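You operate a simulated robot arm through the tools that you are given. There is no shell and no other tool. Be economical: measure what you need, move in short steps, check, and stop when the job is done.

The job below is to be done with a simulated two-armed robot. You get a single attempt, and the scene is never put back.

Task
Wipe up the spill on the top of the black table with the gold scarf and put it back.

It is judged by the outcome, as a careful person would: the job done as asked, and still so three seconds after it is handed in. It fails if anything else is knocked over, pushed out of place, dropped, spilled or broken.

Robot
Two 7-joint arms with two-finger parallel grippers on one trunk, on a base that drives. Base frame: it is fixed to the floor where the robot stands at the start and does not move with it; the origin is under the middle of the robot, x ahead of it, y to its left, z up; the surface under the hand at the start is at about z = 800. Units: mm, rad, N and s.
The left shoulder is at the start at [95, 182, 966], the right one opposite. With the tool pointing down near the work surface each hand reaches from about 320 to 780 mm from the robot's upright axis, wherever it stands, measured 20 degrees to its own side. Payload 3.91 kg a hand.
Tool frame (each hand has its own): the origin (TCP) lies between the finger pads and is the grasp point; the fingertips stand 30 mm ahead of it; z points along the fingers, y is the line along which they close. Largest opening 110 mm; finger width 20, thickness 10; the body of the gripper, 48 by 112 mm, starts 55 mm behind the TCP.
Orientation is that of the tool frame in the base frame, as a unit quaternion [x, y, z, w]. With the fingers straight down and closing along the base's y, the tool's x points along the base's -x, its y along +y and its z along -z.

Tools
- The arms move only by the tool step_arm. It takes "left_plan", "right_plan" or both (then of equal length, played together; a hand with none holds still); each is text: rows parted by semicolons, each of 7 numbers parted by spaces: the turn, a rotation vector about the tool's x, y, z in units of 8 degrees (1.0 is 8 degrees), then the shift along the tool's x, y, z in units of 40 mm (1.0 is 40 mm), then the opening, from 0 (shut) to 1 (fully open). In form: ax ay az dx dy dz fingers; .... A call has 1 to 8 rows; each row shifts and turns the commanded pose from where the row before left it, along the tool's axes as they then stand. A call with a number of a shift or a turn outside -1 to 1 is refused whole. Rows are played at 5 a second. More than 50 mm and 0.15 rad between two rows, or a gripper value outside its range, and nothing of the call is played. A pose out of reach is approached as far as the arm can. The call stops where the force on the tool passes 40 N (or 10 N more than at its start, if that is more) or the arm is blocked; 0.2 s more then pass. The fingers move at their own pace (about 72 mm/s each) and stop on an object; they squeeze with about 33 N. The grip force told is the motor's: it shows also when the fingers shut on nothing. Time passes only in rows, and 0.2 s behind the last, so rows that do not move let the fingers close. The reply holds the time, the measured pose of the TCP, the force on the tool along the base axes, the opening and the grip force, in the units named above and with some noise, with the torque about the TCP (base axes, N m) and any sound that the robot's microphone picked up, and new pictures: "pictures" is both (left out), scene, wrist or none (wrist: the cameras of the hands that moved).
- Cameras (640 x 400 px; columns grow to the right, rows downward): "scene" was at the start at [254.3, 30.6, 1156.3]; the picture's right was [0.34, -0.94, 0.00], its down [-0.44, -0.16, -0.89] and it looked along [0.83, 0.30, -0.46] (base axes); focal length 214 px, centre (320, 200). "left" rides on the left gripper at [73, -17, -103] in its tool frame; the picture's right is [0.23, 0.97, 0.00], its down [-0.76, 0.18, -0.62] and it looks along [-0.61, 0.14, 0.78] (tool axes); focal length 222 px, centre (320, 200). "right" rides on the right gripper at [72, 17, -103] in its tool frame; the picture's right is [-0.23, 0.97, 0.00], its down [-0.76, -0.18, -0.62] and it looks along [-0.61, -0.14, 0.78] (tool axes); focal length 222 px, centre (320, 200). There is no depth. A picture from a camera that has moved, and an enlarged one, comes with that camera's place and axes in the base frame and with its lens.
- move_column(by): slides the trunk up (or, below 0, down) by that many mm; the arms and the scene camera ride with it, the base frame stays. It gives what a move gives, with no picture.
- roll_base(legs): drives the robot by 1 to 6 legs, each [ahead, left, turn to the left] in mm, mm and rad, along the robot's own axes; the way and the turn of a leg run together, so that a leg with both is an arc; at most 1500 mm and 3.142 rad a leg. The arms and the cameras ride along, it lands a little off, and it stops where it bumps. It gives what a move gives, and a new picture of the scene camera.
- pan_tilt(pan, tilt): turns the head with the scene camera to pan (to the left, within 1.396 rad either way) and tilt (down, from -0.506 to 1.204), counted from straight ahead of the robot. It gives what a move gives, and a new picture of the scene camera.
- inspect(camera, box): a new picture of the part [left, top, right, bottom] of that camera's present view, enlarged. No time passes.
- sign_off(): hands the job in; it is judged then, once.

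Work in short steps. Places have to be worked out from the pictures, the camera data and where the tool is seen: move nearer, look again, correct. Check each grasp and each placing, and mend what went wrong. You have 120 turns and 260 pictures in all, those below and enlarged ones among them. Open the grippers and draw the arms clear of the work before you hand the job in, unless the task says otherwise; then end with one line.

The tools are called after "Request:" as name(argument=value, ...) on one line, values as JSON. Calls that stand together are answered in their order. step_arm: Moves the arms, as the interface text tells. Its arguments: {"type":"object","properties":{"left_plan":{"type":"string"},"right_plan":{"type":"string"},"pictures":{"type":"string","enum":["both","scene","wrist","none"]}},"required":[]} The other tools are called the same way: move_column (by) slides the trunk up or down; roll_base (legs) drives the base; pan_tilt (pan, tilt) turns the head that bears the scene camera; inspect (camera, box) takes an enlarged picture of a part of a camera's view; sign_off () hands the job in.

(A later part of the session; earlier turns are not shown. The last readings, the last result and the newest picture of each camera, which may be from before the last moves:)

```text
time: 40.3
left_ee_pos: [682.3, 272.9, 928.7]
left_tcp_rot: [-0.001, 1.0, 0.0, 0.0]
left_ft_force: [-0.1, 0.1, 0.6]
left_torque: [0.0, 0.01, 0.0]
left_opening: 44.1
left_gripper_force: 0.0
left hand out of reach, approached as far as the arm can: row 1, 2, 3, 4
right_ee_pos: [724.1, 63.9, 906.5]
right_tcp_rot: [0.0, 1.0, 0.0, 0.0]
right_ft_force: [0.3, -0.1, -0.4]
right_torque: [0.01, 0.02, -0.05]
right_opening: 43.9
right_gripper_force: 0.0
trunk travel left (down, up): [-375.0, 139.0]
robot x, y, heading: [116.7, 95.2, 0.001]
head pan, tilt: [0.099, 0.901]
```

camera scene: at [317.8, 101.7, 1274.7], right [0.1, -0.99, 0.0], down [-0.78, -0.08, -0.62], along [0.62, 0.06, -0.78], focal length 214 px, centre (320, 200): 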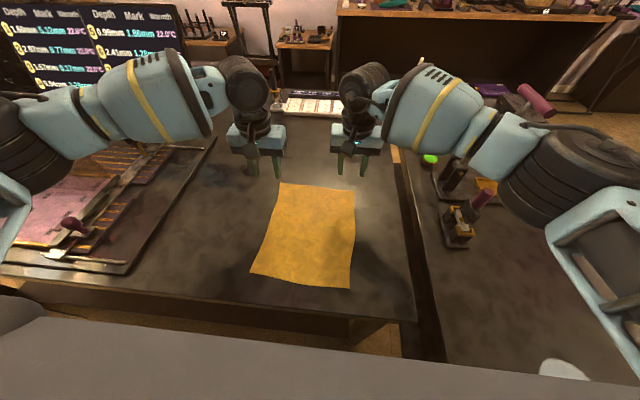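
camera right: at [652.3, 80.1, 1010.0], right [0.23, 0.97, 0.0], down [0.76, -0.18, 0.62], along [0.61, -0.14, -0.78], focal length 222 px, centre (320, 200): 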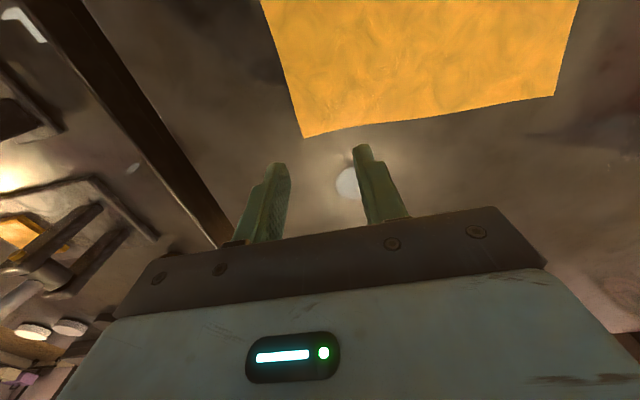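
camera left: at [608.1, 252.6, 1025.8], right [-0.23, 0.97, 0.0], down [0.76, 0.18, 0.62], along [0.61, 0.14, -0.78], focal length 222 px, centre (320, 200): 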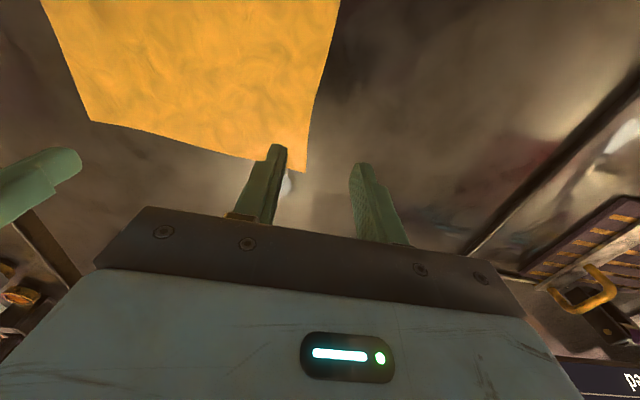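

The left arm's inward limit eases closer in, so driving forward should bring A into its range. I'll roll ahead 70 mm, keeping the hands well above the scarf.

Request:
roll_base(legs=[[70, 0, 0]])

```text
time: 41.2
left_ee_pos: [711.1, 270.2, 928.5]
left_tcp_rot: [0.001, 1.0, 0.0, 0.0]
left_ft_force: [0.1, 0.2, -0.5]
left_torque: [-0.01, 0.02, 0.04]
left_opening: 44.0
left_gripper_force: 0.0
right_ee_pos: [751.3, 63.7, 907.2]
right_tcp_rot: [0.004, 1.0, 0.0, 0.0]
right_ft_force: [0.8, 0.5, -0.5]
right_torque: [0.03, 0.02, -0.01]
right_opening: 44.0
right_gripper_force: 0.1
trunk travel left (down, up): [-375.0, 139.0]
robot x, y, heading: [143.3, 96.3, -0.004]
head pan, tilt: [0.099, 0.901]
stopped in leg 1: the robot was blocked; the commanded pose is now the measured one
camera scene: at [344.8, 103.1, 1274.2], right [0.1, -1.0, 0.0], down [-0.78, -0.08, -0.62], along [0.62, 0.06, -0.78], focal length 214 px, centre (320, 200)
```

scene: 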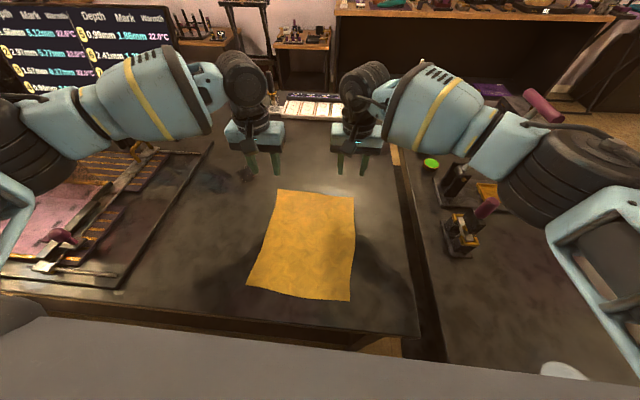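

Blocked at x≈143, but the left hand is now at (711,270). I'll pitch it forward slightly and move it inward over the scarf, while the right hand backs up onto the cloth.

Request:
step_arm(left_plan="0 -1 0 0 0 0 0.4;0 0 0 0 -0.3 0.3 0.4;0 0 0 0 -0.3 0.3 0.4;0 0 0 0 0 0.3 0.4;0 0 0 0 0 0 0.4", right_plan="0 0 0 0.5 0 0 0.4;0 0 0 0.2 0 0.3 0.4;0 0 0 0 0 0.3 0.4;0 0 0 0 0 0.3 0.4;0 0 0 0 0 0 0.4", pictures="wrist")

```text
time: 42.4
left_ee_pos: [716.3, 256.2, 893.9]
left_tcp_rot: [0.002, 0.998, -0.001, 0.07]
left_ft_force: [0.2, 0.2, -0.3]
left_torque: [-0.03, 0.01, -0.01]
left_opening: 44.1
left_gripper_force: 0.0
left hand out of reach, approached as far as the arm can: row 3
right_ee_pos: [722.0, 62.9, 871.3]
right_tcp_rot: [0.003, 1.0, 0.001, 0.001]
right_ft_force: [0.4, -0.5, 0.5]
right_torque: [0.01, -0.03, -0.03]
right_opening: 44.0
right_gripper_force: 0.0
trunk travel left (down, up): [-375.0, 139.0]
robot x, y, heading: [144.1, 95.1, -0.003]
head pan, tilt: [0.099, 0.901]
camera right: at [649.0, 79.6, 975.1], right [0.23, 0.97, 0.0], down [0.76, -0.18, 0.62], along [0.61, -0.14, -0.78], focal length 222 px, centre (320, 200)
camera left: at [630.5, 240.6, 985.8], right [-0.22, 0.97, -0.03], down [0.67, 0.18, 0.72], along [0.71, 0.14, -0.69], focal length 222 px, centre (320, 200)
```

right: 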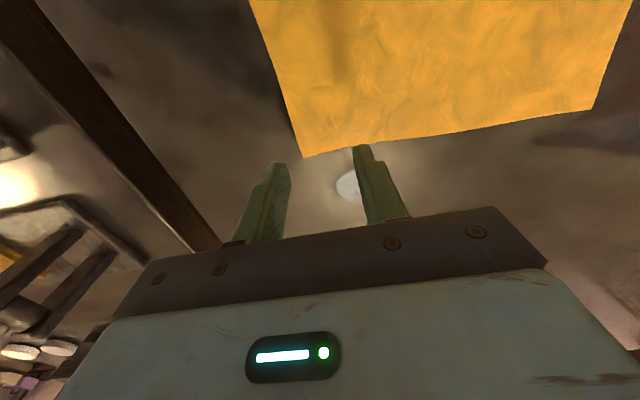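
left: 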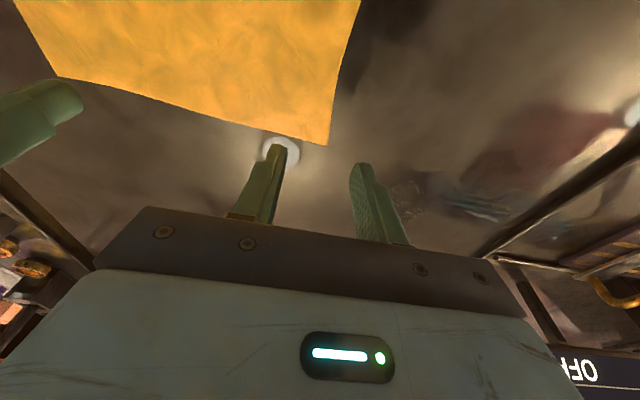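

The right fingers straddle B's edge, so I'll move that hand 12 mm inward and lower it onto the cloth.

Request:
step_arm(right_plan="0 0 0 0.2 0.35 0.3 0.4;0 0 0 0 0 0.3 0.4;0 0 0 0 0 0.2 0.4;0 0 0 0 0 0.15 0.4;0 0 0 0 0 0 0.4", pictures="none")

```text
time: 43.6
left_ee_pos: [715.7, 256.8, 893.0]
left_tcp_rot: [0.001, 0.997, -0.001, 0.071]
left_ft_force: [0.1, -0.6, -1.2]
left_torque: [-0.01, 0.01, -0.01]
left_opening: 43.9
left_gripper_force: 0.1
right_ee_pos: [714.4, 77.4, 833.4]
right_tcp_rot: [0.003, 1.0, 0.001, 0.0]
right_ft_force: [0.3, 0.2, 0.2]
right_torque: [-0.01, -0.01, 0.0]
right_opening: 43.8
right_gripper_force: 0.1
trunk travel left (down, up): [-375.0, 139.0]
robot x, y, heading: [142.4, 96.4, -0.004]
head pan, tilt: [0.099, 0.901]
```

No contact yet at z=833. I'll go down a few mm more until I feel the table, then close.

Request:
step_arm(right_plan="0 0 0 0 0 0.06 0.4;0 0 0 0 0 0.06 0.4;0 0 0 0 0 0.06 0.4", pictures="none")

```text
time: 44.4
left_ee_pos: [713.6, 256.1, 895.6]
left_tcp_rot: [0.001, 0.997, -0.001, 0.072]
left_ft_force: [0.1, 0.0, -0.5]
left_torque: [-0.01, -0.01, 0.01]
left_opening: 44.0
left_gripper_force: 0.0
right_ee_pos: [713.5, 77.5, 830.9]
right_tcp_rot: [0.003, 1.0, 0.001, 0.005]
right_ft_force: [-0.6, -1.1, 33.3]
right_torque: [-0.86, 0.12, -0.02]
right_opening: 44.3
right_gripper_force: 0.3
trunk travel left (down, up): [-375.0, 139.0]
robot x, y, heading: [139.9, 93.3, -0.005]
head pan, tilt: [0.099, 0.901]
```

Contact reads 33 N at z≈831. I'll ease off slightly and close on the cloth.

Request:
step_arm(right_plan="0 0 0 0 0 -0.04 0.4;0 0 0 0 0 0 0;0 0 0 0 0 0 0;0 0 0 0 0 0 0;0 0 0 0 0 -0.2 0;0 0 0 0 0 -0.5 0;0 0 0 0 0 0 0")

```text
time: 46.0
left_ee_pos: [716.2, 257.0, 894.2]
left_tcp_rot: [0.002, 0.997, 0.0, 0.071]
left_ft_force: [0.4, -1.1, 0.0]
left_torque: [-0.01, -0.01, 0.05]
left_opening: 44.0
left_gripper_force: 0.0
right_ee_pos: [713.9, 75.5, 855.0]
right_tcp_rot: [0.004, 1.0, 0.0, 0.001]
right_ft_force: [-0.6, 0.5, -0.3]
right_torque: [0.0, -0.04, -0.01]
right_opening: 2.0
right_gripper_force: 33.2
trunk travel left (down, up): [-375.0, 139.0]
robot x, y, heading: [142.5, 93.2, -0.0]
head pan, tilt: [0.099, 0.901]
camera scene: at [342.9, 102.7, 1274.5], right [0.1, -1.0, 0.0], down [-0.78, -0.08, -0.62], along [0.62, 0.06, -0.78], focal length 214 px, centre (320, 200)
camera right: at [641.6, 92.9, 958.6], right [0.23, 0.97, 0.0], down [0.76, -0.18, 0.62], along [0.61, -0.15, -0.78], focal length 222 px, centre (320, 200)
```

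scene: 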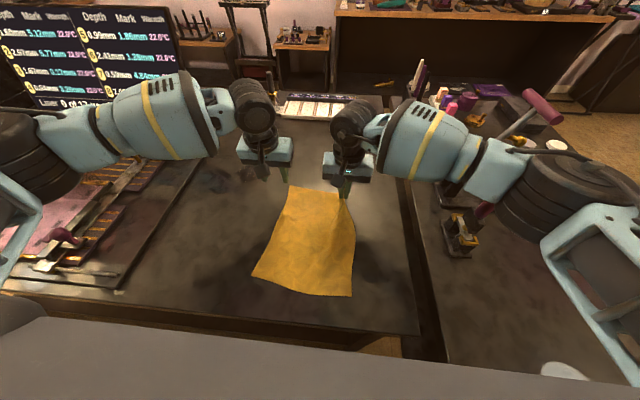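
right: 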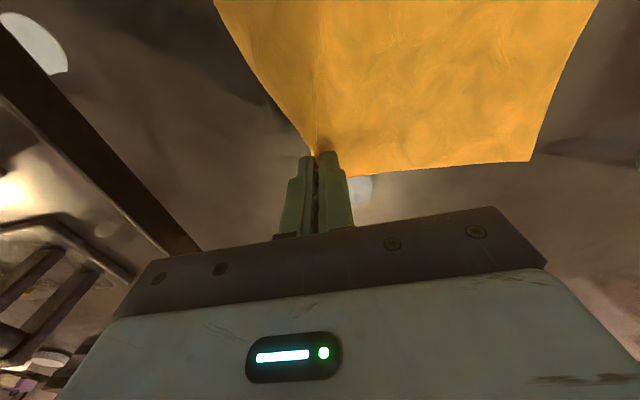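

The cloth pinches well (opening 2 mm), but corner A has shifted to about (765,235), out of the left hand's reach. I'll lay B down and release it, then turn the robot clockwise to suit the left arm.

Request:
step_arm(right_plan="0 0 0 0.3 0 0.3 0;0 0 0 0.2 0 0.25 0;0 0 0 0 0 0 0.25;0 0 0 0 0 -0.3 0.25;0 0 0 0 0 -0.9 0.4;0 0 0 0 0 -0.9 0.4", pictures="none")

Request:
roll_base(legs=[[-25, 20, 0], [0, 0, -0.25]])

```text
time: 47.4
left_ee_pos: [716.1, 257.1, 895.1]
left_tcp_rot: [0.002, 0.998, -0.001, 0.07]
left_ft_force: [0.3, -0.2, 0.1]
left_torque: [0.0, 0.01, 0.02]
left_opening: 43.9
left_gripper_force: 0.1
right_ee_pos: [693.6, 76.7, 918.7]
right_tcp_rot: [0.002, 1.0, 0.0, 0.001]
right_ft_force: [0.4, 0.2, 0.5]
right_torque: [0.01, 0.03, 0.01]
right_opening: 43.9
right_gripper_force: 0.1
trunk travel left (down, up): [-375.0, 139.0]
robot x, y, heading: [144.4, 95.4, -0.002]
head pan, tilt: [0.099, 0.901]
```

```text
time: 49.1
left_ee_pos: [712.3, 129.2, 895.6]
left_tcp_rot: [0.126, 0.99, -0.01, 0.07]
left_ft_force: [0.4, 0.6, 0.4]
left_torque: [0.02, 0.0, 0.0]
left_opening: 43.8
left_gripper_force: 0.1
right_ee_pos: [646.2, -39.3, 918.8]
right_tcp_rot: [0.128, 0.992, 0.0, 0.001]
right_ft_force: [0.4, 0.2, -0.1]
right_torque: [0.0, -0.05, 0.0]
right_opening: 44.3
right_gripper_force: 0.0
trunk travel left (down, up): [-375.0, 139.0]
robot x, y, heading: [114.7, 117.2, -0.25]
head pan, tilt: [0.099, 0.901]
camera scene: at [313.2, 72.9, 1274.6], right [-0.15, -0.99, 0.0], down [-0.77, 0.12, -0.62], along [0.61, -0.09, -0.78], focal length 214 px, centre (320, 200)
```

scene: 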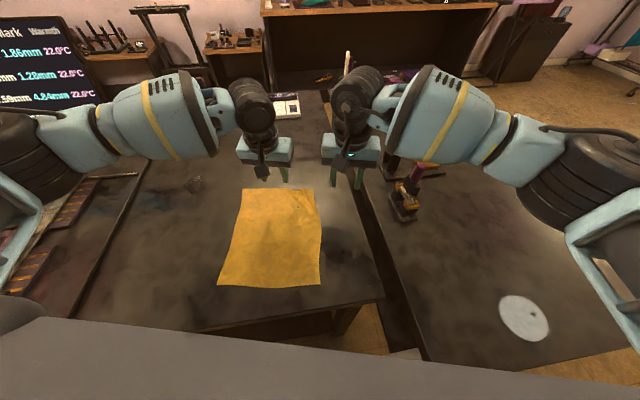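

The scarf now has A(754,232) and B(728,32), and the left arm has room. I'll move both hands above points about 25 mm inside A and B.

Request:
step_arm(left_plan="0 1 0 0 0.7 0 0.35;0 0 0 0 0.7 0 0.35;0 0 0 0 0.65 0 0.35;0 0 0 0 0 0.5 0.35;0 0 0 0 0 0 0.35", right_plan="0 0 0 -0.27 0.9 0 0.35;0 0 0 -0.27 0.9 0 0.35;0 0 0 -0.26 0.85 0 0.35;0 0 0 0 0 1 0.35;0 0 0 0 0 0 0.35")

```text
time: 50.3
left_ee_pos: [733.1, 210.4, 873.9]
left_tcp_rot: [0.127, 0.992, -0.001, 0.001]
left_ft_force: [0.7, 0.2, 0.2]
left_torque: [-0.02, -0.02, 0.02]
left_opening: 38.8
left_gripper_force: 0.1
right_ee_pos: [704.7, 55.1, 879.5]
right_tcp_rot: [0.127, 0.992, 0.0, 0.002]
right_ft_force: [-1.0, 0.0, 0.0]
right_torque: [-0.02, 0.0, 0.04]
right_opening: 38.6
right_gripper_force: 0.0
trunk travel left (down, up): [-375.0, 139.0]
robot x, y, heading: [119.0, 120.0, -0.253]
head pan, tilt: [0.099, 0.901]
camera scene: at [312.6, 73.9, 1274.8], right [-0.15, -0.99, 0.0], down [-0.77, 0.12, -0.62], along [0.61, -0.09, -0.78], focal length 214 px, centre (320, 200)
camera right: at [637.9, 90.0, 982.5], right [0.47, 0.88, 0.0], down [0.69, -0.36, 0.63], along [0.55, -0.29, -0.78], focal length 222 px, centre (320, 200)
camera left: at [660.1, 211.6, 976.4], right [0.02, 1.0, 0.0], down [0.78, -0.02, 0.62], along [0.62, -0.02, -0.78], focal length 222 px, centre (320, 200)
```

scene: 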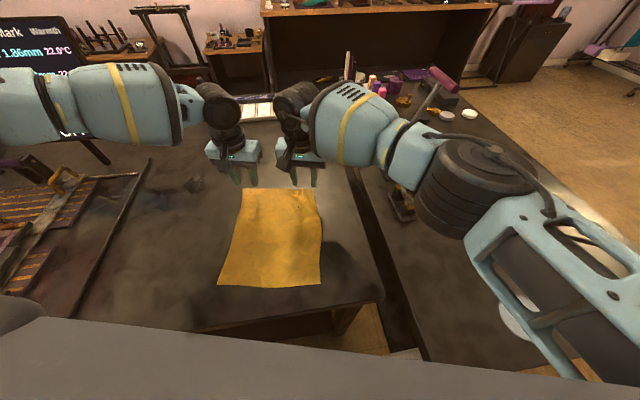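
right: 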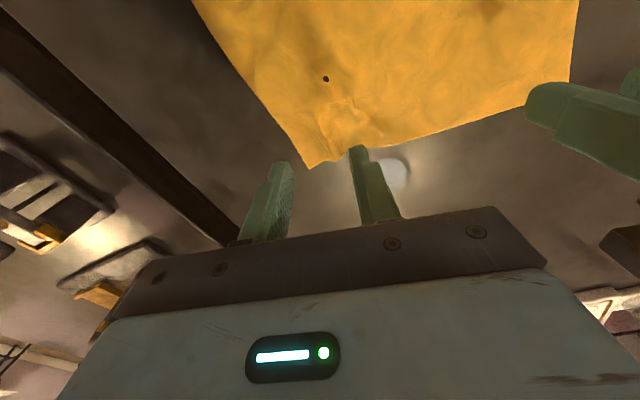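
left: 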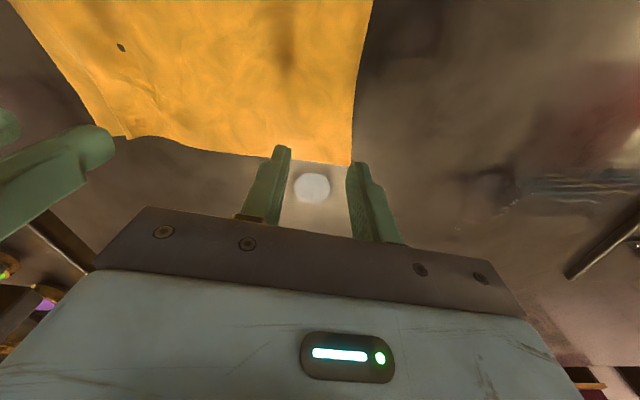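

Both hands are over the corners. I'll lower both to just touching the cloth.

Request:
step_arm(left_plan="0 0 0 0 0 0.4 0.35;0 0 0 0 0 0.4 0.35;0 0 0 0 0 0.2 0.35;0 0 0 0 0 0.06 0.35;0 0 0 0 0 0 0.35", right_plan="0 0 0 0 0 0.45 0.35;0 0 0 0 0 0.45 0.35;0 0 0 0 0 0.24 0.35;0 0 0 0 0 0.06 0.35;0 0 0 0 0 0 0.35", pictures="none")

```text
time: 51.5
left_ee_pos: [733.2, 208.9, 831.3]
left_tcp_rot: [0.126, 0.992, -0.001, 0.0]
left_ft_force: [0.7, 0.6, 0.6]
left_torque: [0.0, 0.01, -0.02]
left_opening: 38.8
left_gripper_force: 0.3
right_ee_pos: [704.5, 55.5, 832.4]
right_tcp_rot: [0.129, 0.992, 0.0, 0.001]
right_ft_force: [0.4, -0.3, 2.8]
right_torque: [-0.03, 0.0, -0.02]
right_opening: 38.6
right_gripper_force: 0.1
trunk travel left (down, up): [-375.0, 139.0]
robot x, y, heading: [118.9, 114.9, -0.255]
head pan, tilt: [0.099, 0.901]
```

The right hand just touches and the left is nearly there. I'll press a hair lower, close both and lift a little to check.

Request:
step_arm(left_plan="0 0 0 0 0 0.05 0.35;0 0 0 0 0 0 0;0 0 0 0 0 0 0;0 0 0 0 0 0 0;0 0 0 0 0 -0.3 0;0 0 0 0 0 -0.3 0;0 0 0 0 0 0 0", right_plan="0 0 0 0 0 0.02 0.35;0 0 0 0 0 0 0;0 0 0 0 0 0 0;0 0 0 0 0 0 0;0 0 0 0 0 -0.3 0;0 0 0 0 0 -0.3 0;0 0 0 0 0 0 0")

```text
time: 53.1
left_ee_pos: [733.1, 209.7, 853.1]
left_tcp_rot: [0.128, 0.992, -0.001, 0.0]
left_ft_force: [-0.6, -8.5, 0.0]
left_torque: [-0.31, 0.05, -0.01]
left_opening: 1.4
left_gripper_force: 32.5
right_ee_pos: [703.9, 55.0, 854.3]
right_tcp_rot: [0.128, 0.992, 0.001, 0.0]
right_ft_force: [1.1, 9.6, -0.6]
right_torque: [0.26, -0.05, 0.11]
right_opening: 1.7
right_gripper_force: 33.1
trunk travel left (down, up): [-375.0, 139.0]
robot x, y, heading: [118.7, 118.3, -0.255]
head pan, tilt: [0.099, 0.901]
camera scene: at [313.4, 73.2, 1274.5], right [-0.15, -0.99, 0.0], down [-0.77, 0.12, -0.62], along [0.61, -0.09, -0.78], focal length 214 px, centre (320, 200)
camera right: at [638.4, 89.5, 957.5], right [0.47, 0.88, 0.0], down [0.69, -0.37, 0.62], along [0.55, -0.29, -0.78], focal length 222 px, centre (320, 200)
camera left: at [660.3, 211.6, 955.9], right [0.03, 1.0, 0.0], down [0.78, -0.02, 0.62], along [0.62, -0.02, -0.78], focal length 222 px, centre (320, 200)
```

scene: 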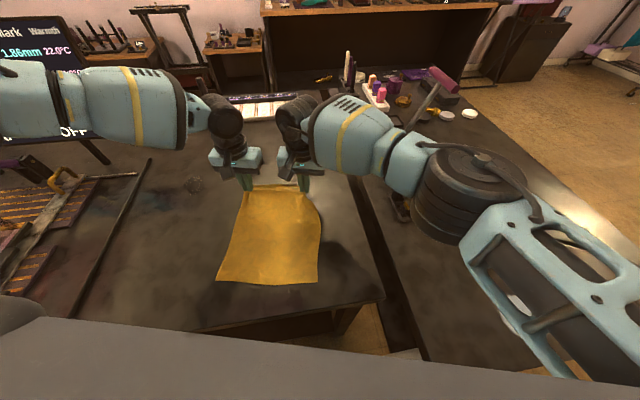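
right: 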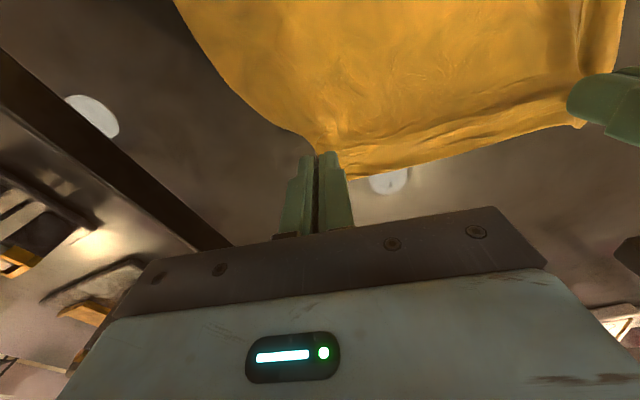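
left: 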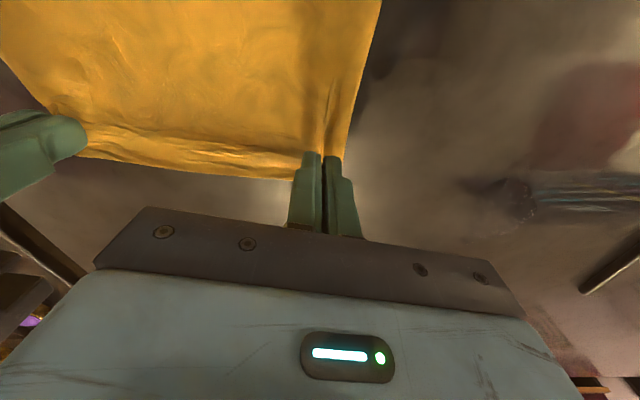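

Both corners are held and the scarf is taut. I'll zoom in on the puddle from the left wrist camera to place it better.

Request:
inspect(camera="left", box=[420, 130, 640, 268])

Request:
inspect(camera="scene", box=[140, 140, 332, 260])

```text
2.90 times, centred on (530, 199) of left
camera zoom: at [660.3, 211.6, 955.9], right [0.03, 1.0, 0.0], down [0.78, -0.02, 0.62], along [0.62, -0.02, -0.78], focal length 644 px, centre (-289, 203)
```

zoom: 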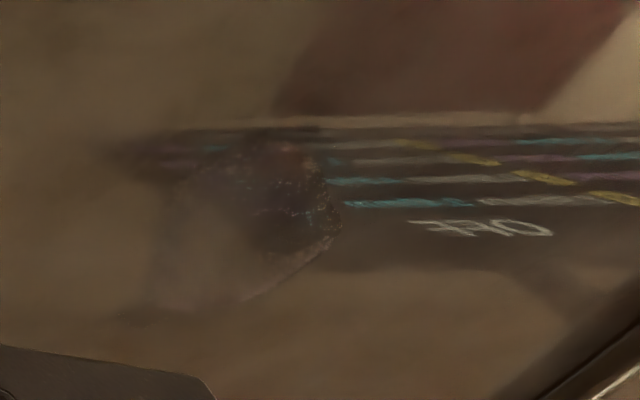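

```text
3.33 times, centred on (236, 200) of scene
camera zoom: at [313.4, 73.2, 1274.5], right [-0.15, -0.99, 0.0], down [-0.77, 0.12, -0.62], along [0.61, -0.09, -0.78], focal length 715 px, centre (600, 200)
```

zoom: 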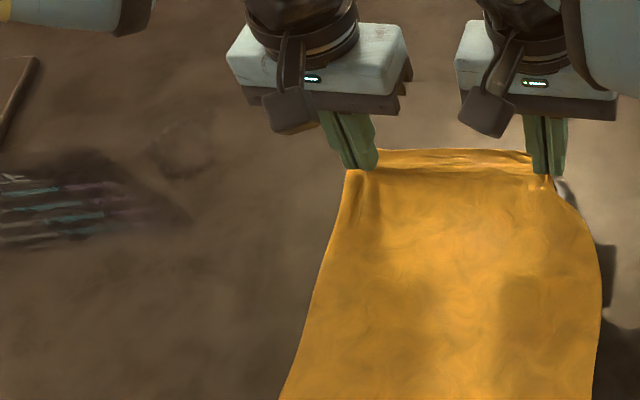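

The puddle spans about x 766–836, y 348–407, centred at (798,379). I'll carry the held scarf toward it by driving the base left about 110 mm.

Request:
roll_base(legs=[[-15, 110, 0]])

```text
time: 54.8
left_ee_pos: [746.9, 319.9, 852.7]
left_tcp_rot: [0.128, 0.992, -0.001, 0.001]
left_ft_force: [-1.0, -10.5, -0.2]
left_torque: [-0.29, 0.07, 0.01]
left_opening: 1.7
left_gripper_force: 33.1
right_ee_pos: [717.6, 166.1, 854.0]
right_tcp_rot: [0.127, 0.992, 0.001, 0.001]
right_ft_force: [0.9, 9.1, -0.5]
right_torque: [0.27, -0.05, 0.11]
right_opening: 2.0
right_gripper_force: 32.9
trunk travel left (down, up): [-375.0, 139.0]
robot x, y, heading: [131.5, 224.0, -0.248]
head pan, tilt: [0.099, 0.901]
camera scene: at [326.1, 183.4, 1274.6], right [-0.15, -0.99, 0.0], down [-0.77, 0.12, -0.62], along [0.61, -0.09, -0.78], focal length 214 px, centre (320, 200)
```

scene: 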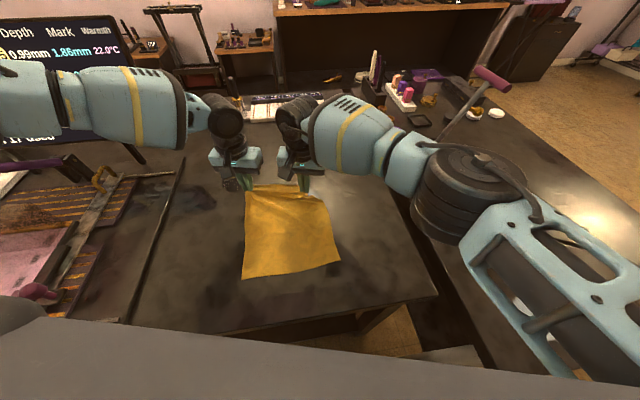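

The scarf followed nicely, and the left hand is at (747,320). I'll move to the near-right side of the puddle, lower until touching, and make a first pass forward.

Request:
step_arm(left_plan="0 0 0 -0.12 0.8 0 0;0 0 0 0 0 0.26 0;0 0 0 0 0 0.26 0;0 0 0 -0.5 0 0 0;0 0 0 -0.5 0 0 0;0 0 0 -0.5 0 0 0;0 0 0 -0.3 0 0 0", right_plan="0 0 0 -0.12 0.8 0 0;0 0 0 0 0 0.26 0;0 0 0 0 0 0.26 0;0 0 0 -0.5 0 0 0;0 0 0 -0.5 0 0 0;0 0 0 -0.5 0 0 0;0 0 0 -0.3 0 0 0")

```text
time: 56.5
left_ee_pos: [817.1, 340.7, 835.2]
left_tcp_rot: [0.126, 0.992, -0.001, 0.001]
left_ft_force: [-0.6, 0.7, -0.7]
left_torque: [0.0, -0.01, -0.02]
left_opening: 0.0
left_gripper_force: 33.4
left hand out of reach, approached as far as the arm can: row 6, 7
right_ee_pos: [742.3, 133.2, 831.8]
right_tcp_rot: [0.166, 0.986, -0.005, 0.001]
right_ft_force: [-1.1, 1.6, 11.7]
right_torque: [0.06, 0.02, 0.02]
right_opening: 1.7
right_gripper_force: 34.0
right hand out of reach, approached as far as the arm can: row 1, 4, 5, 6, 7
trunk travel left (down, up): [-375.0, 139.0]
robot x, y, heading: [129.4, 225.5, -0.253]
head pan, tilt: [0.099, 0.901]
stopped in row 7 (right hand): the arm was blocked; the commanded pose is now the measured one
camera scene: at [324.9, 183.6, 1274.9], right [-0.15, -0.99, 0.0], down [-0.77, 0.12, -0.62], along [0.61, -0.09, -0.78], focal length 214 px, centre (320, 200)
camera right: at [680.2, 174.2, 934.9], right [0.53, 0.85, -0.01], down [0.66, -0.41, 0.63], along [0.53, -0.34, -0.78], focal length 222 px, centre (320, 200)
camera left: at [744.6, 343.0, 938.7], right [0.02, 1.0, 0.0], down [0.78, -0.02, 0.63], along [0.63, -0.02, -0.78], focal length 222 px, centre (320, 200)
```

scene: 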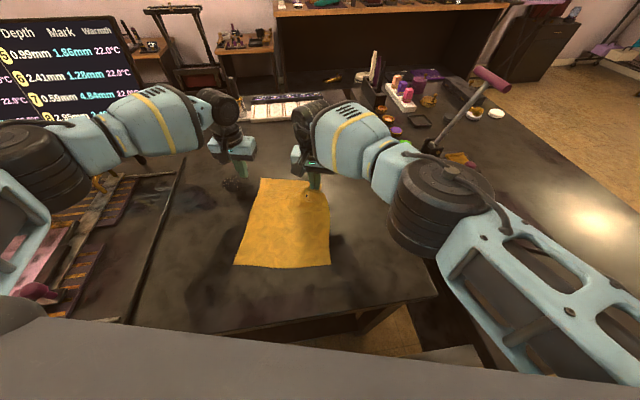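
right: 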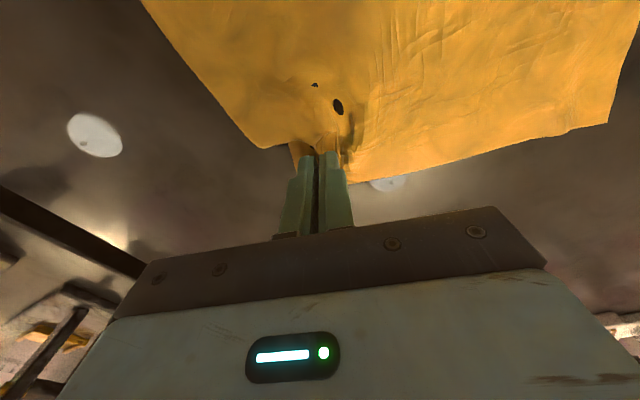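
left: 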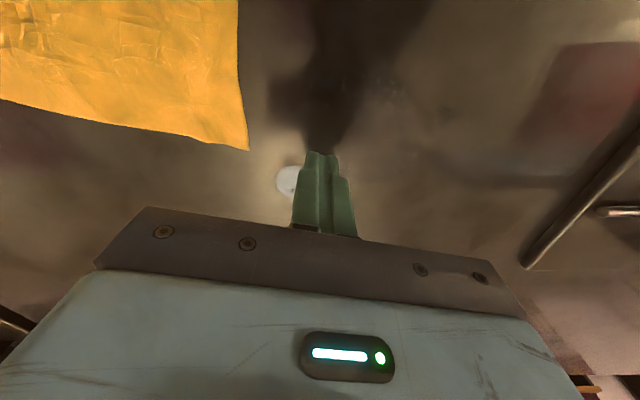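

The right arm reached its limit and the left slipped off, so the scarf lies with A near (806,306), just short of the puddle. I'll release the right hand and lift both, then turn a bit more so the left hand can re-grip near A and wipe.

Request:
step_arm(right_plan="0 0 0 0 0 0 0.3;0 0 0 0 0 -0.3 0.3;0 0 0 0 0 -1 0.4;0 0 0 0.8 0 -0.7 0.4;0 0 0 0.8 0 -0.5 0.4;0 0 0 0.8 0 0 0.4", left_plan="0 0 0 0 0 0 0;0 0 0 0 0 -0.5 0;0 0 0 0 0 -1 0.3;0 0 0 0 0 0 0.35;0 0 0 0 0 0 0.35;0 0 0 0 0 0 0.35", pictures="none")

Request:
roll_base(legs=[[0, -30, -0.12]])

```text
time: 58.0
left_ee_pos: [819.7, 339.7, 895.9]
left_tcp_rot: [0.127, 0.992, -0.001, 0.001]
left_ft_force: [-0.2, -0.1, -0.5]
left_torque: [-0.01, -0.05, 0.03]
left_opening: 38.8
left_gripper_force: 0.0
right_ee_pos: [652.2, 167.9, 931.8]
right_tcp_rot: [0.165, 0.986, -0.004, 0.001]
right_ft_force: [0.3, -0.4, -0.2]
right_torque: [0.01, -0.02, 0.0]
right_opening: 44.1
right_gripper_force: 0.1
trunk travel left (down, up): [-375.0, 139.0]
robot x, y, heading: [131.7, 225.3, -0.249]
head pan, tilt: [0.099, 0.901]
```

```text
time: 58.9
left_ee_pos: [818.1, 229.5, 895.3]
left_tcp_rot: [0.186, 0.983, 0.0, 0.001]
left_ft_force: [0.0, -0.5, 0.3]
left_torque: [0.0, -0.04, 0.0]
left_opening: 38.4
left_gripper_force: 0.0
right_ee_pos: [632.4, 78.1, 930.5]
right_tcp_rot: [0.223, 0.975, -0.004, 0.0]
right_ft_force: [0.1, -0.4, 0.3]
right_torque: [0.02, -0.01, 0.0]
right_opening: 44.2
right_gripper_force: 0.0
trunk travel left (down, up): [-375.0, 139.0]
robot x, y, heading: [118.4, 195.8, -0.373]
head pan, tilt: [0.099, 0.901]
camera scene: at [310.3, 130.9, 1274.6], right [-0.27, -0.96, 0.0], down [-0.75, 0.21, -0.62], along [0.6, -0.17, -0.78], focal length 214 px, centre (320, 200)
```

scene: 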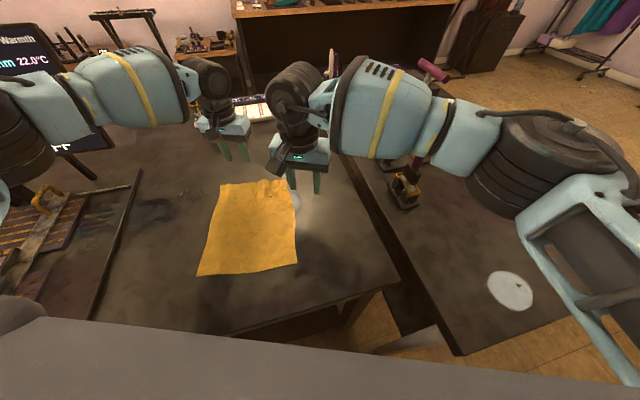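

A is now at about (814,292) and the left hand at (818,230). I'll move it to about (795,270) over the cloth, lower and pinch.

Request:
step_arm(left_plan="0 0 0 0.45 0.36 0 0.35;0 0 0 0.45 0.36 0.5 0.35;0 0 0 0 0 0.5 0.35;0 0 0 0 0 0.4 0.35;0 0 0 0 0 0.17 0.35;0 0 0 0 0 0 0.35", pictures="wrist")

```text
time: 60.3
left_ee_pos: [796.8, 268.6, 832.8]
left_tcp_rot: [0.186, 0.983, -0.001, 0.001]
left_ft_force: [0.6, -0.3, 0.3]
left_torque: [-0.04, 0.0, 0.01]
left_opening: 38.6
left_gripper_force: 0.0
right_ee_pos: [633.1, 78.9, 932.1]
right_tcp_rot: [0.222, 0.975, -0.005, 0.001]
right_ft_force: [-0.1, 0.9, -0.1]
right_torque: [0.01, 0.01, -0.03]
right_opening: 43.8
right_gripper_force: 0.1
trunk travel left (down, up): [-375.0, 139.0]
robot x, y, heading: [121.2, 198.5, -0.373]
head pan, tilt: [0.099, 0.901]
camera left: at [723.0, 280.2, 935.5], right [0.14, 0.99, 0.0], down [0.77, -0.11, 0.62], along [0.62, -0.09, -0.78], focal length 222 px, centre (320, 200)
```

left: 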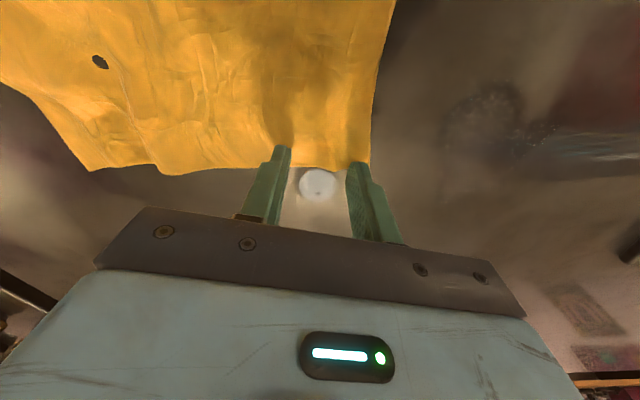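

The fingertips are only a few mm past the cloth's edge. I'll back them 15 mm further onto it, press lightly, close, and draw the cloth toward the puddle.

Request:
step_arm(left_plan="0 0 0 0.4 0 0 0.35;0 0 0 0 0 0.07 0.35;0 0 0 0 0 0 0;0 0 0 0 0 0 0;0 0 0 0 0 0 0;0 0 0 0 0 -0.1 0;0 0 0 0.15 0.8 0 0")

```text
time: 61.9
left_ee_pos: [785.8, 306.8, 833.1]
left_tcp_rot: [0.185, 0.983, -0.001, 0.001]
left_ft_force: [-0.8, 0.1, 0.2]
left_torque: [0.0, 0.01, 0.04]
left_opening: 1.9
left_gripper_force: 33.1
right_ee_pos: [632.6, 78.7, 930.7]
right_tcp_rot: [0.223, 0.975, -0.006, 0.0]
right_ft_force: [0.4, -0.1, 0.4]
right_torque: [-0.01, -0.05, -0.01]
right_opening: 43.7
right_gripper_force: 0.0
trunk travel left (down, up): [-375.0, 139.0]
robot x, y, heading: [121.2, 200.8, -0.367]
head pan, tilt: [0.099, 0.901]
camera scene: at [310.3, 132.8, 1274.7], right [-0.27, -0.96, 0.0], down [-0.75, 0.21, -0.62], along [0.6, -0.17, -0.78], focal length 214 px, centre (320, 200)
camera left: at [714.7, 318.6, 935.6], right [0.14, 0.99, 0.0], down [0.77, -0.11, 0.62], along [0.62, -0.09, -0.78], focal length 222 px, centre (320, 200)
```

scene: 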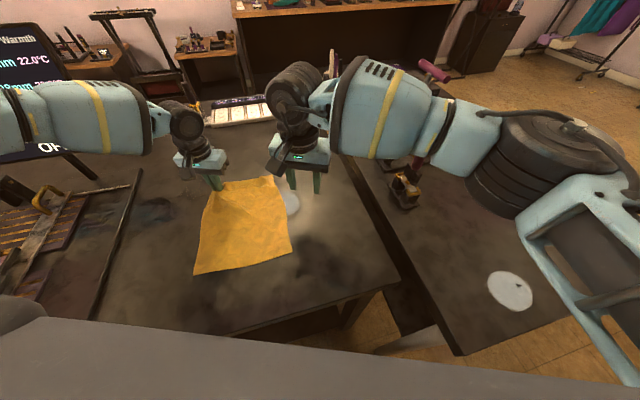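
left: 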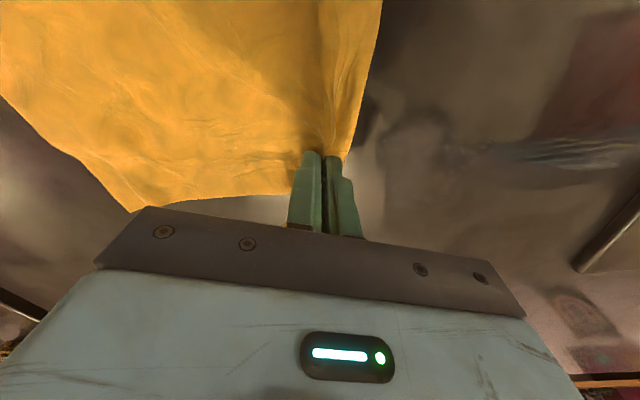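

Gripped (1.9 mm). I'll sweep left across the puddle's centre with light contact.

Request:
step_arm(left_plan="0 0 0 0.1 0.7 0.04 0;0 0 0 0.1 0.7 0 0;0 0 0 0.1 0.7 0 0;0 0 0 0.08 0.7 0 0;0 0 0 0 0 0 0")

```text
time: 63.1
left_ee_pos: [814.9, 417.3, 831.5]
left_tcp_rot: [0.186, 0.983, -0.001, 0.001]
left_ft_force: [0.2, -0.5, -0.6]
left_torque: [-0.02, -0.02, 0.03]
left_opening: 2.0
left_gripper_force: 32.6
right_ee_pos: [631.3, 77.2, 930.8]
right_tcp_rot: [0.222, 0.975, -0.004, 0.001]
right_ft_force: [0.1, -0.2, -0.5]
right_torque: [-0.02, 0.01, -0.02]
right_opening: 43.8
right_gripper_force: 0.1
trunk travel left (down, up): [-375.0, 139.0]
robot x, y, heading: [123.9, 196.4, -0.37]
head pan, tilt: [0.099, 0.901]
camera scene: at [310.4, 131.4, 1274.6], right [-0.27, -0.96, 0.0], down [-0.75, 0.21, -0.62], along [0.6, -0.17, -0.78], focal length 214 px, centre (320, 200)
camera left: at [741.5, 427.9, 934.5], right [0.14, 0.99, 0.0], down [0.77, -0.11, 0.62], along [0.62, -0.09, -0.78], focal length 222 px, centre (320, 200)
```

scene: 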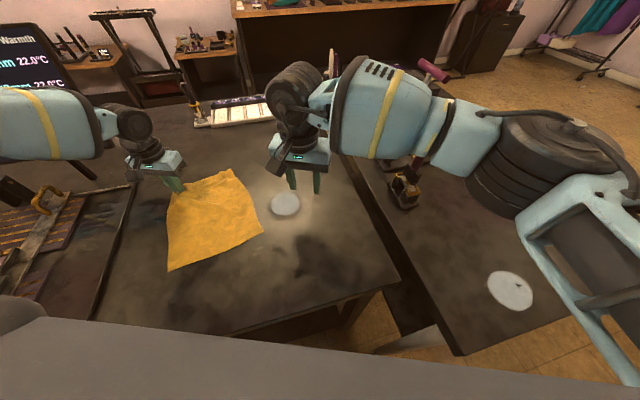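
left: 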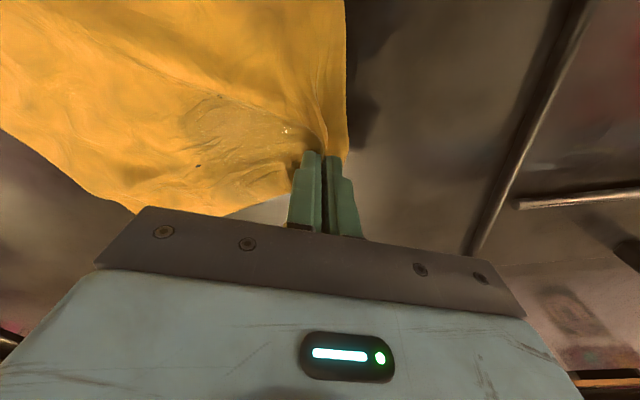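

The cloth now covers the puddle. I'll rub back over it with a scrubbing pattern.

Request:
step_arm(left_plan="0 0 0 0 -0.7 0 0;0 0 0 -0.6 -0.3 0 0;0 0 0 0.7 -0.2 0 0;0 0 0 0.7 0 0 0;0 0 0 0 0.8 0 0;0 0 0 -0.7 0.3 0 0;0 0 0 -0.6 0 0 0;0 0 0 0.4 0.3 0 0")

```text
time: 64.9
left_ee_pos: [819.1, 424.1, 833.1]
left_tcp_rot: [0.185, 0.983, -0.001, 0.001]
left_ft_force: [-0.2, 0.2, -0.1]
left_torque: [0.01, -0.01, -0.01]
left_opening: 1.9
left_gripper_force: 33.3
right_ee_pos: [632.2, 79.3, 931.6]
right_tcp_rot: [0.223, 0.975, -0.006, 0.001]
right_ft_force: [0.3, 0.3, -0.1]
right_torque: [-0.01, -0.03, 0.02]
right_opening: 43.9
right_gripper_force: 0.0
trunk travel left (down, up): [-375.0, 139.0]
robot x, y, heading: [118.1, 200.9, -0.373]
head pan, tilt: [0.099, 0.901]
camera scene: at [309.7, 132.7, 1274.8], right [-0.27, -0.96, 0.0], down [-0.75, 0.21, -0.62], along [0.6, -0.17, -0.78], focal length 214 px, centre (320, 200)
camera left: at [747.1, 435.1, 935.6], right [0.14, 0.99, 0.0], down [0.77, -0.11, 0.63], along [0.62, -0.09, -0.78], focal length 222 px, centre (320, 200)
```

scene: 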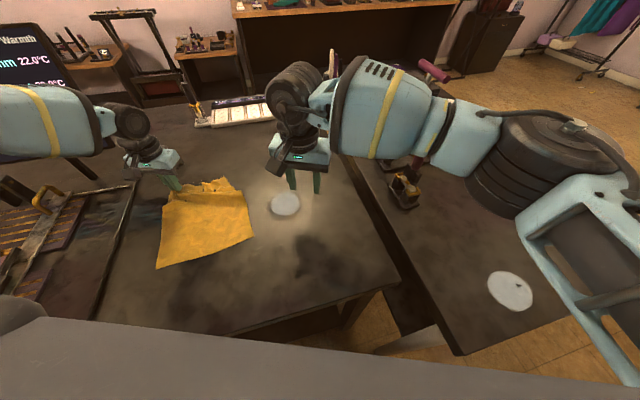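
left: 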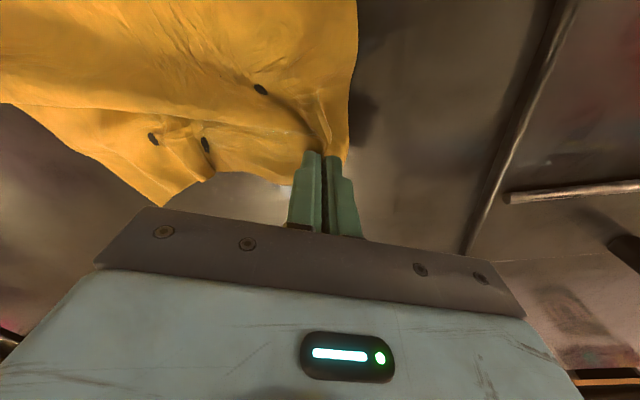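

The wet overlay is no longer visible. I'll do one more rubbing pass, then lift the corner to check beneath.

Request:
step_arm(left_plan="0 0 0 0 -0.8 0.04 0;0 0 0 -0.5 -0.3 0 0;0 0 0 0.8 0 0 0;0 0 0 0.6 0.3 0 0;0 0 0 -0.5 0.7 0 0;0 0 0 -0.6 0 0 0;0 0 0 0.2 -0.8 0 0;0 0 0 0 -0.8 0 0", pictures="none")

Request:
step_arm(left_plan="0 0 0 0 0 -0.8 0;0 0 0 0 -0.4 -0.8 0;0 0 0 0 -0.8 -0.8 0;0 0 0 0 -0.8 -0.8 0;0 0 0 0 -0.5 -0.6 0;0 0 0 0 0 0 0")

```text
time: 66.7
left_ee_pos: [795.9, 358.1, 831.0]
left_tcp_rot: [0.185, 0.983, -0.001, 0.002]
left_ft_force: [0.9, 2.7, 10.5]
left_torque: [0.09, 0.02, -0.03]
left_opening: 2.0
left_gripper_force: 32.7
right_ee_pos: [632.3, 77.7, 931.3]
right_tcp_rot: [0.223, 0.975, -0.005, 0.001]
right_ft_force: [0.5, -0.5, 0.1]
right_torque: [-0.01, -0.01, -0.01]
right_opening: 44.0
right_gripper_force: 0.1
trunk travel left (down, up): [-375.0, 139.0]
robot x, y, heading: [119.3, 196.4, -0.372]
head pan, tilt: [0.099, 0.901]
```

```text
time: 68.1
left_ee_pos: [759.0, 268.0, 982.7]
left_tcp_rot: [0.185, 0.983, -0.001, 0.001]
left_ft_force: [0.0, 0.1, -0.2]
left_torque: [-0.01, -0.01, 0.0]
left_opening: 1.9
left_gripper_force: 33.3
right_ee_pos: [633.4, 77.2, 931.0]
right_tcp_rot: [0.222, 0.975, -0.004, 0.001]
right_ft_force: [-0.7, 0.6, -0.2]
right_torque: [-0.04, -0.01, -0.01]
right_opening: 44.1
right_gripper_force: 0.0
trunk travel left (down, up): [-375.0, 139.0]
robot x, y, heading: [118.9, 197.0, -0.37]
head pan, tilt: [0.099, 0.901]
camera scene: at [310.7, 132.0, 1274.6], right [-0.27, -0.96, 0.0], down [-0.76, 0.21, -0.62], along [0.6, -0.17, -0.78], focal length 214 px, centre (320, 200)
camera left: at [686.0, 278.2, 1086.3], right [0.14, 0.99, 0.0], down [0.77, -0.11, 0.62], along [0.62, -0.09, -0.78], focal length 222 px, centre (320, 200)
```

scene: 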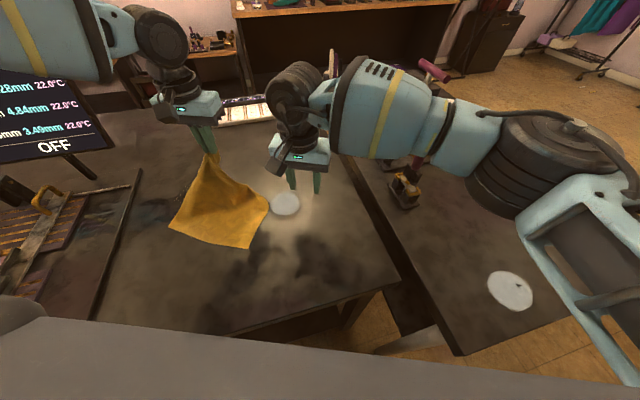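
left: 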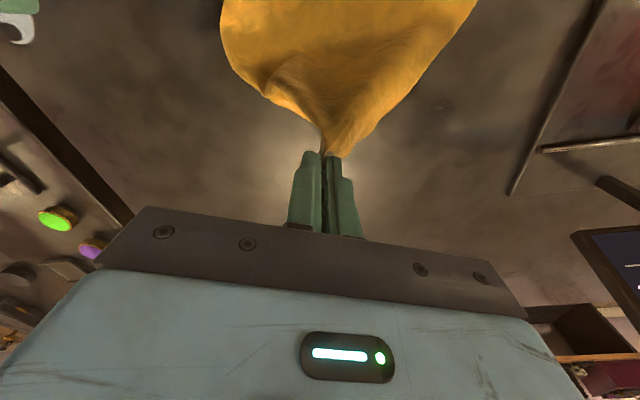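

I'll check the table where the puddle was, around (411,120) in the left view and (790,380) on the table.

Request:
inspect(camera="left", box=[340, 40, 540, 165])

Request:
inspect(camera="scene", box=[120, 140, 312, 260])

```text
3.20 times, centred on (440, 102) of left
camera zoom: at [686.0, 278.2, 1086.3], right [0.14, 0.99, 0.0], down [0.77, -0.11, 0.62], along [0.62, -0.09, -0.78], focal length 711 px, centre (-64, 512)
```

zoom: 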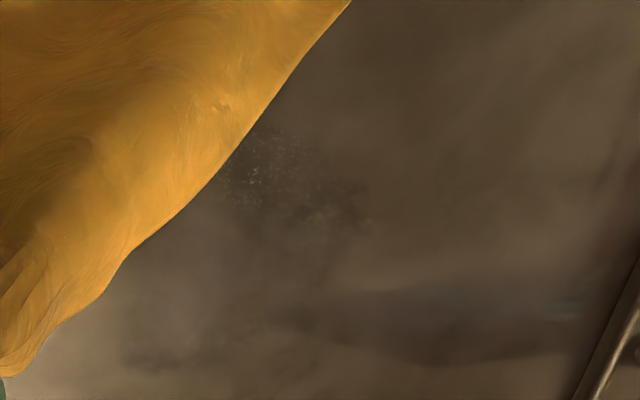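

```text
3.33 times, centred on (216, 200) of scene
camera zoom: at [310.7, 132.0, 1274.6], right [-0.27, -0.96, 0.0], down [-0.76, 0.21, -0.62], along [0.6, -0.17, -0.78], focal length 715 px, centre (667, 200)
```

zoom: 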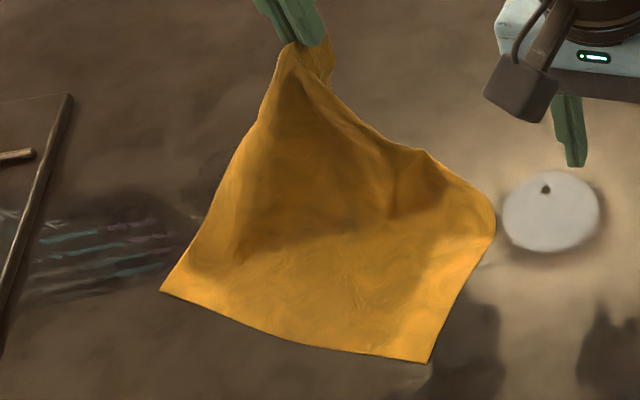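

There are still some speckles by the cloth's edge. I'll move the cloth further right to see the whole spot.

Request:
step_arm(left_plan="0 0 0 0.3 -0.8 0 0;0 0 0 0.3 -0.8 0 0;0 0 0 0.3 0 0 0;0 0 0 0 0 0 0", pictures="scene")

Request:
inspect(camera="left", box=[340, 20, 600, 182])

Request:
inspect(camera="scene", box=[120, 140, 312, 260])

```text
time: 69.1
left_ee_pos: [701.2, 219.8, 982.5]
left_tcp_rot: [0.184, 0.983, -0.001, 0.001]
left_ft_force: [0.4, 0.1, -0.5]
left_torque: [0.02, -0.03, 0.02]
left_opening: 2.0
left_gripper_force: 33.2
right_ee_pos: [632.0, 77.1, 931.3]
right_tcp_rot: [0.222, 0.975, -0.005, 0.001]
right_ft_force: [-0.7, 0.2, 0.0]
right_torque: [0.02, -0.04, 0.0]
right_opening: 44.1
right_gripper_force: 0.1
trunk travel left (down, up): [-375.0, 139.0]
robot x, y, heading: [118.4, 198.0, -0.373]
head pan, tilt: [0.099, 0.901]
camera scene: at [310.6, 131.4, 1274.6], right [-0.27, -0.96, 0.0], down [-0.76, 0.21, -0.62], along [0.6, -0.17, -0.78], focal length 214 px, centre (320, 200)
```

scene: 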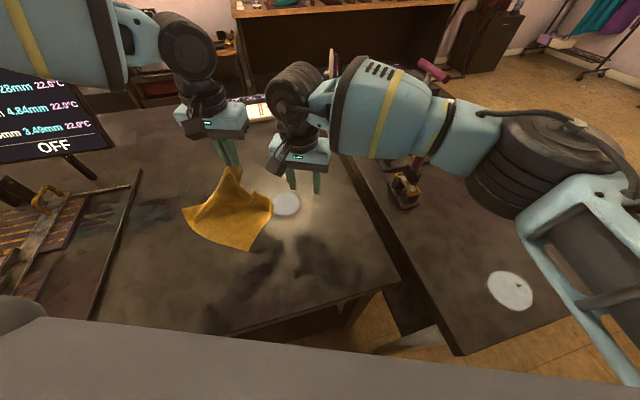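

```text
2.46 times, centred on (470, 101) of left
camera zoom: at [628.5, 231.1, 1085.9], right [0.14, 0.99, 0.0], down [0.77, -0.11, 0.62], along [0.62, -0.09, -0.78], focal length 547 px, centre (-49, 444)
```

zoom: 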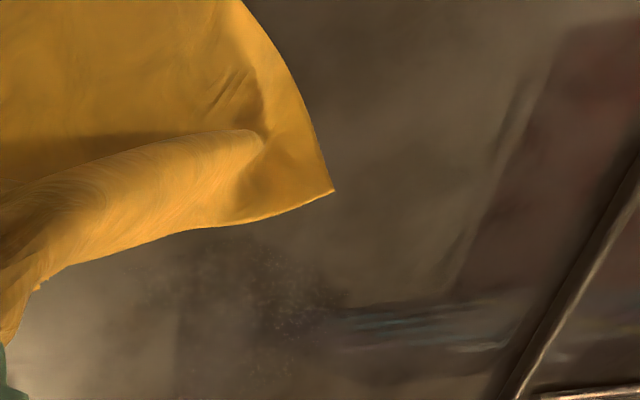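

```text
3.33 times, centred on (216, 200) of scene
camera zoom: at [310.6, 131.4, 1274.6], right [-0.27, -0.96, 0.0], down [-0.76, 0.21, -0.62], along [0.6, -0.17, -0.78], focal length 715 px, centre (667, 200)
```

zoom: 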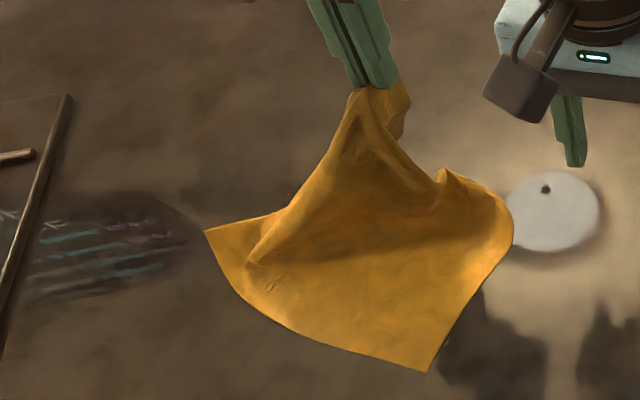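

Request:
inspect(camera="scene", box=[160, 170, 224, 210])

Request:
inspect(camera="left", box=[380, 100, 500, 175])

```text
10.00 times, centred on (192, 190) of scene
camera zoom: at [310.6, 131.4, 1274.6], right [-0.27, -0.96, 0.0], down [-0.76, 0.21, -0.62], along [0.6, -0.17, -0.78], focal length 2145 px, centre (1600, 300)
```

zoom: 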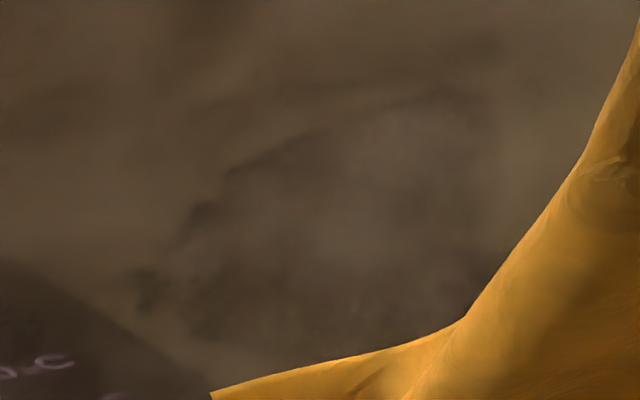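

```text
5.33 times, centred on (440, 138) of left
camera zoom: at [628.5, 231.1, 1085.9], right [0.14, 0.99, 0.0], down [0.77, -0.11, 0.62], along [0.62, -0.09, -0.78], focal length 1185 px, centre (-320, 533)
```

zoom: 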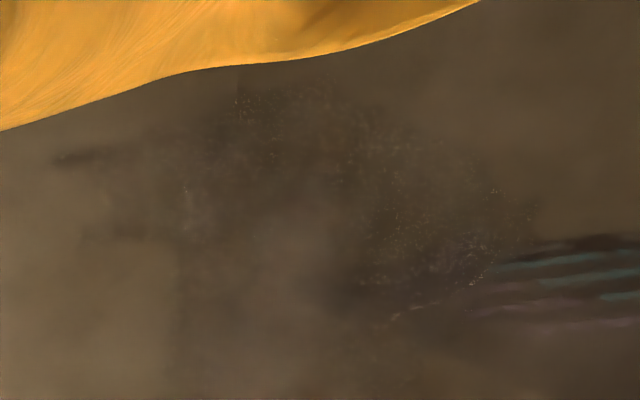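

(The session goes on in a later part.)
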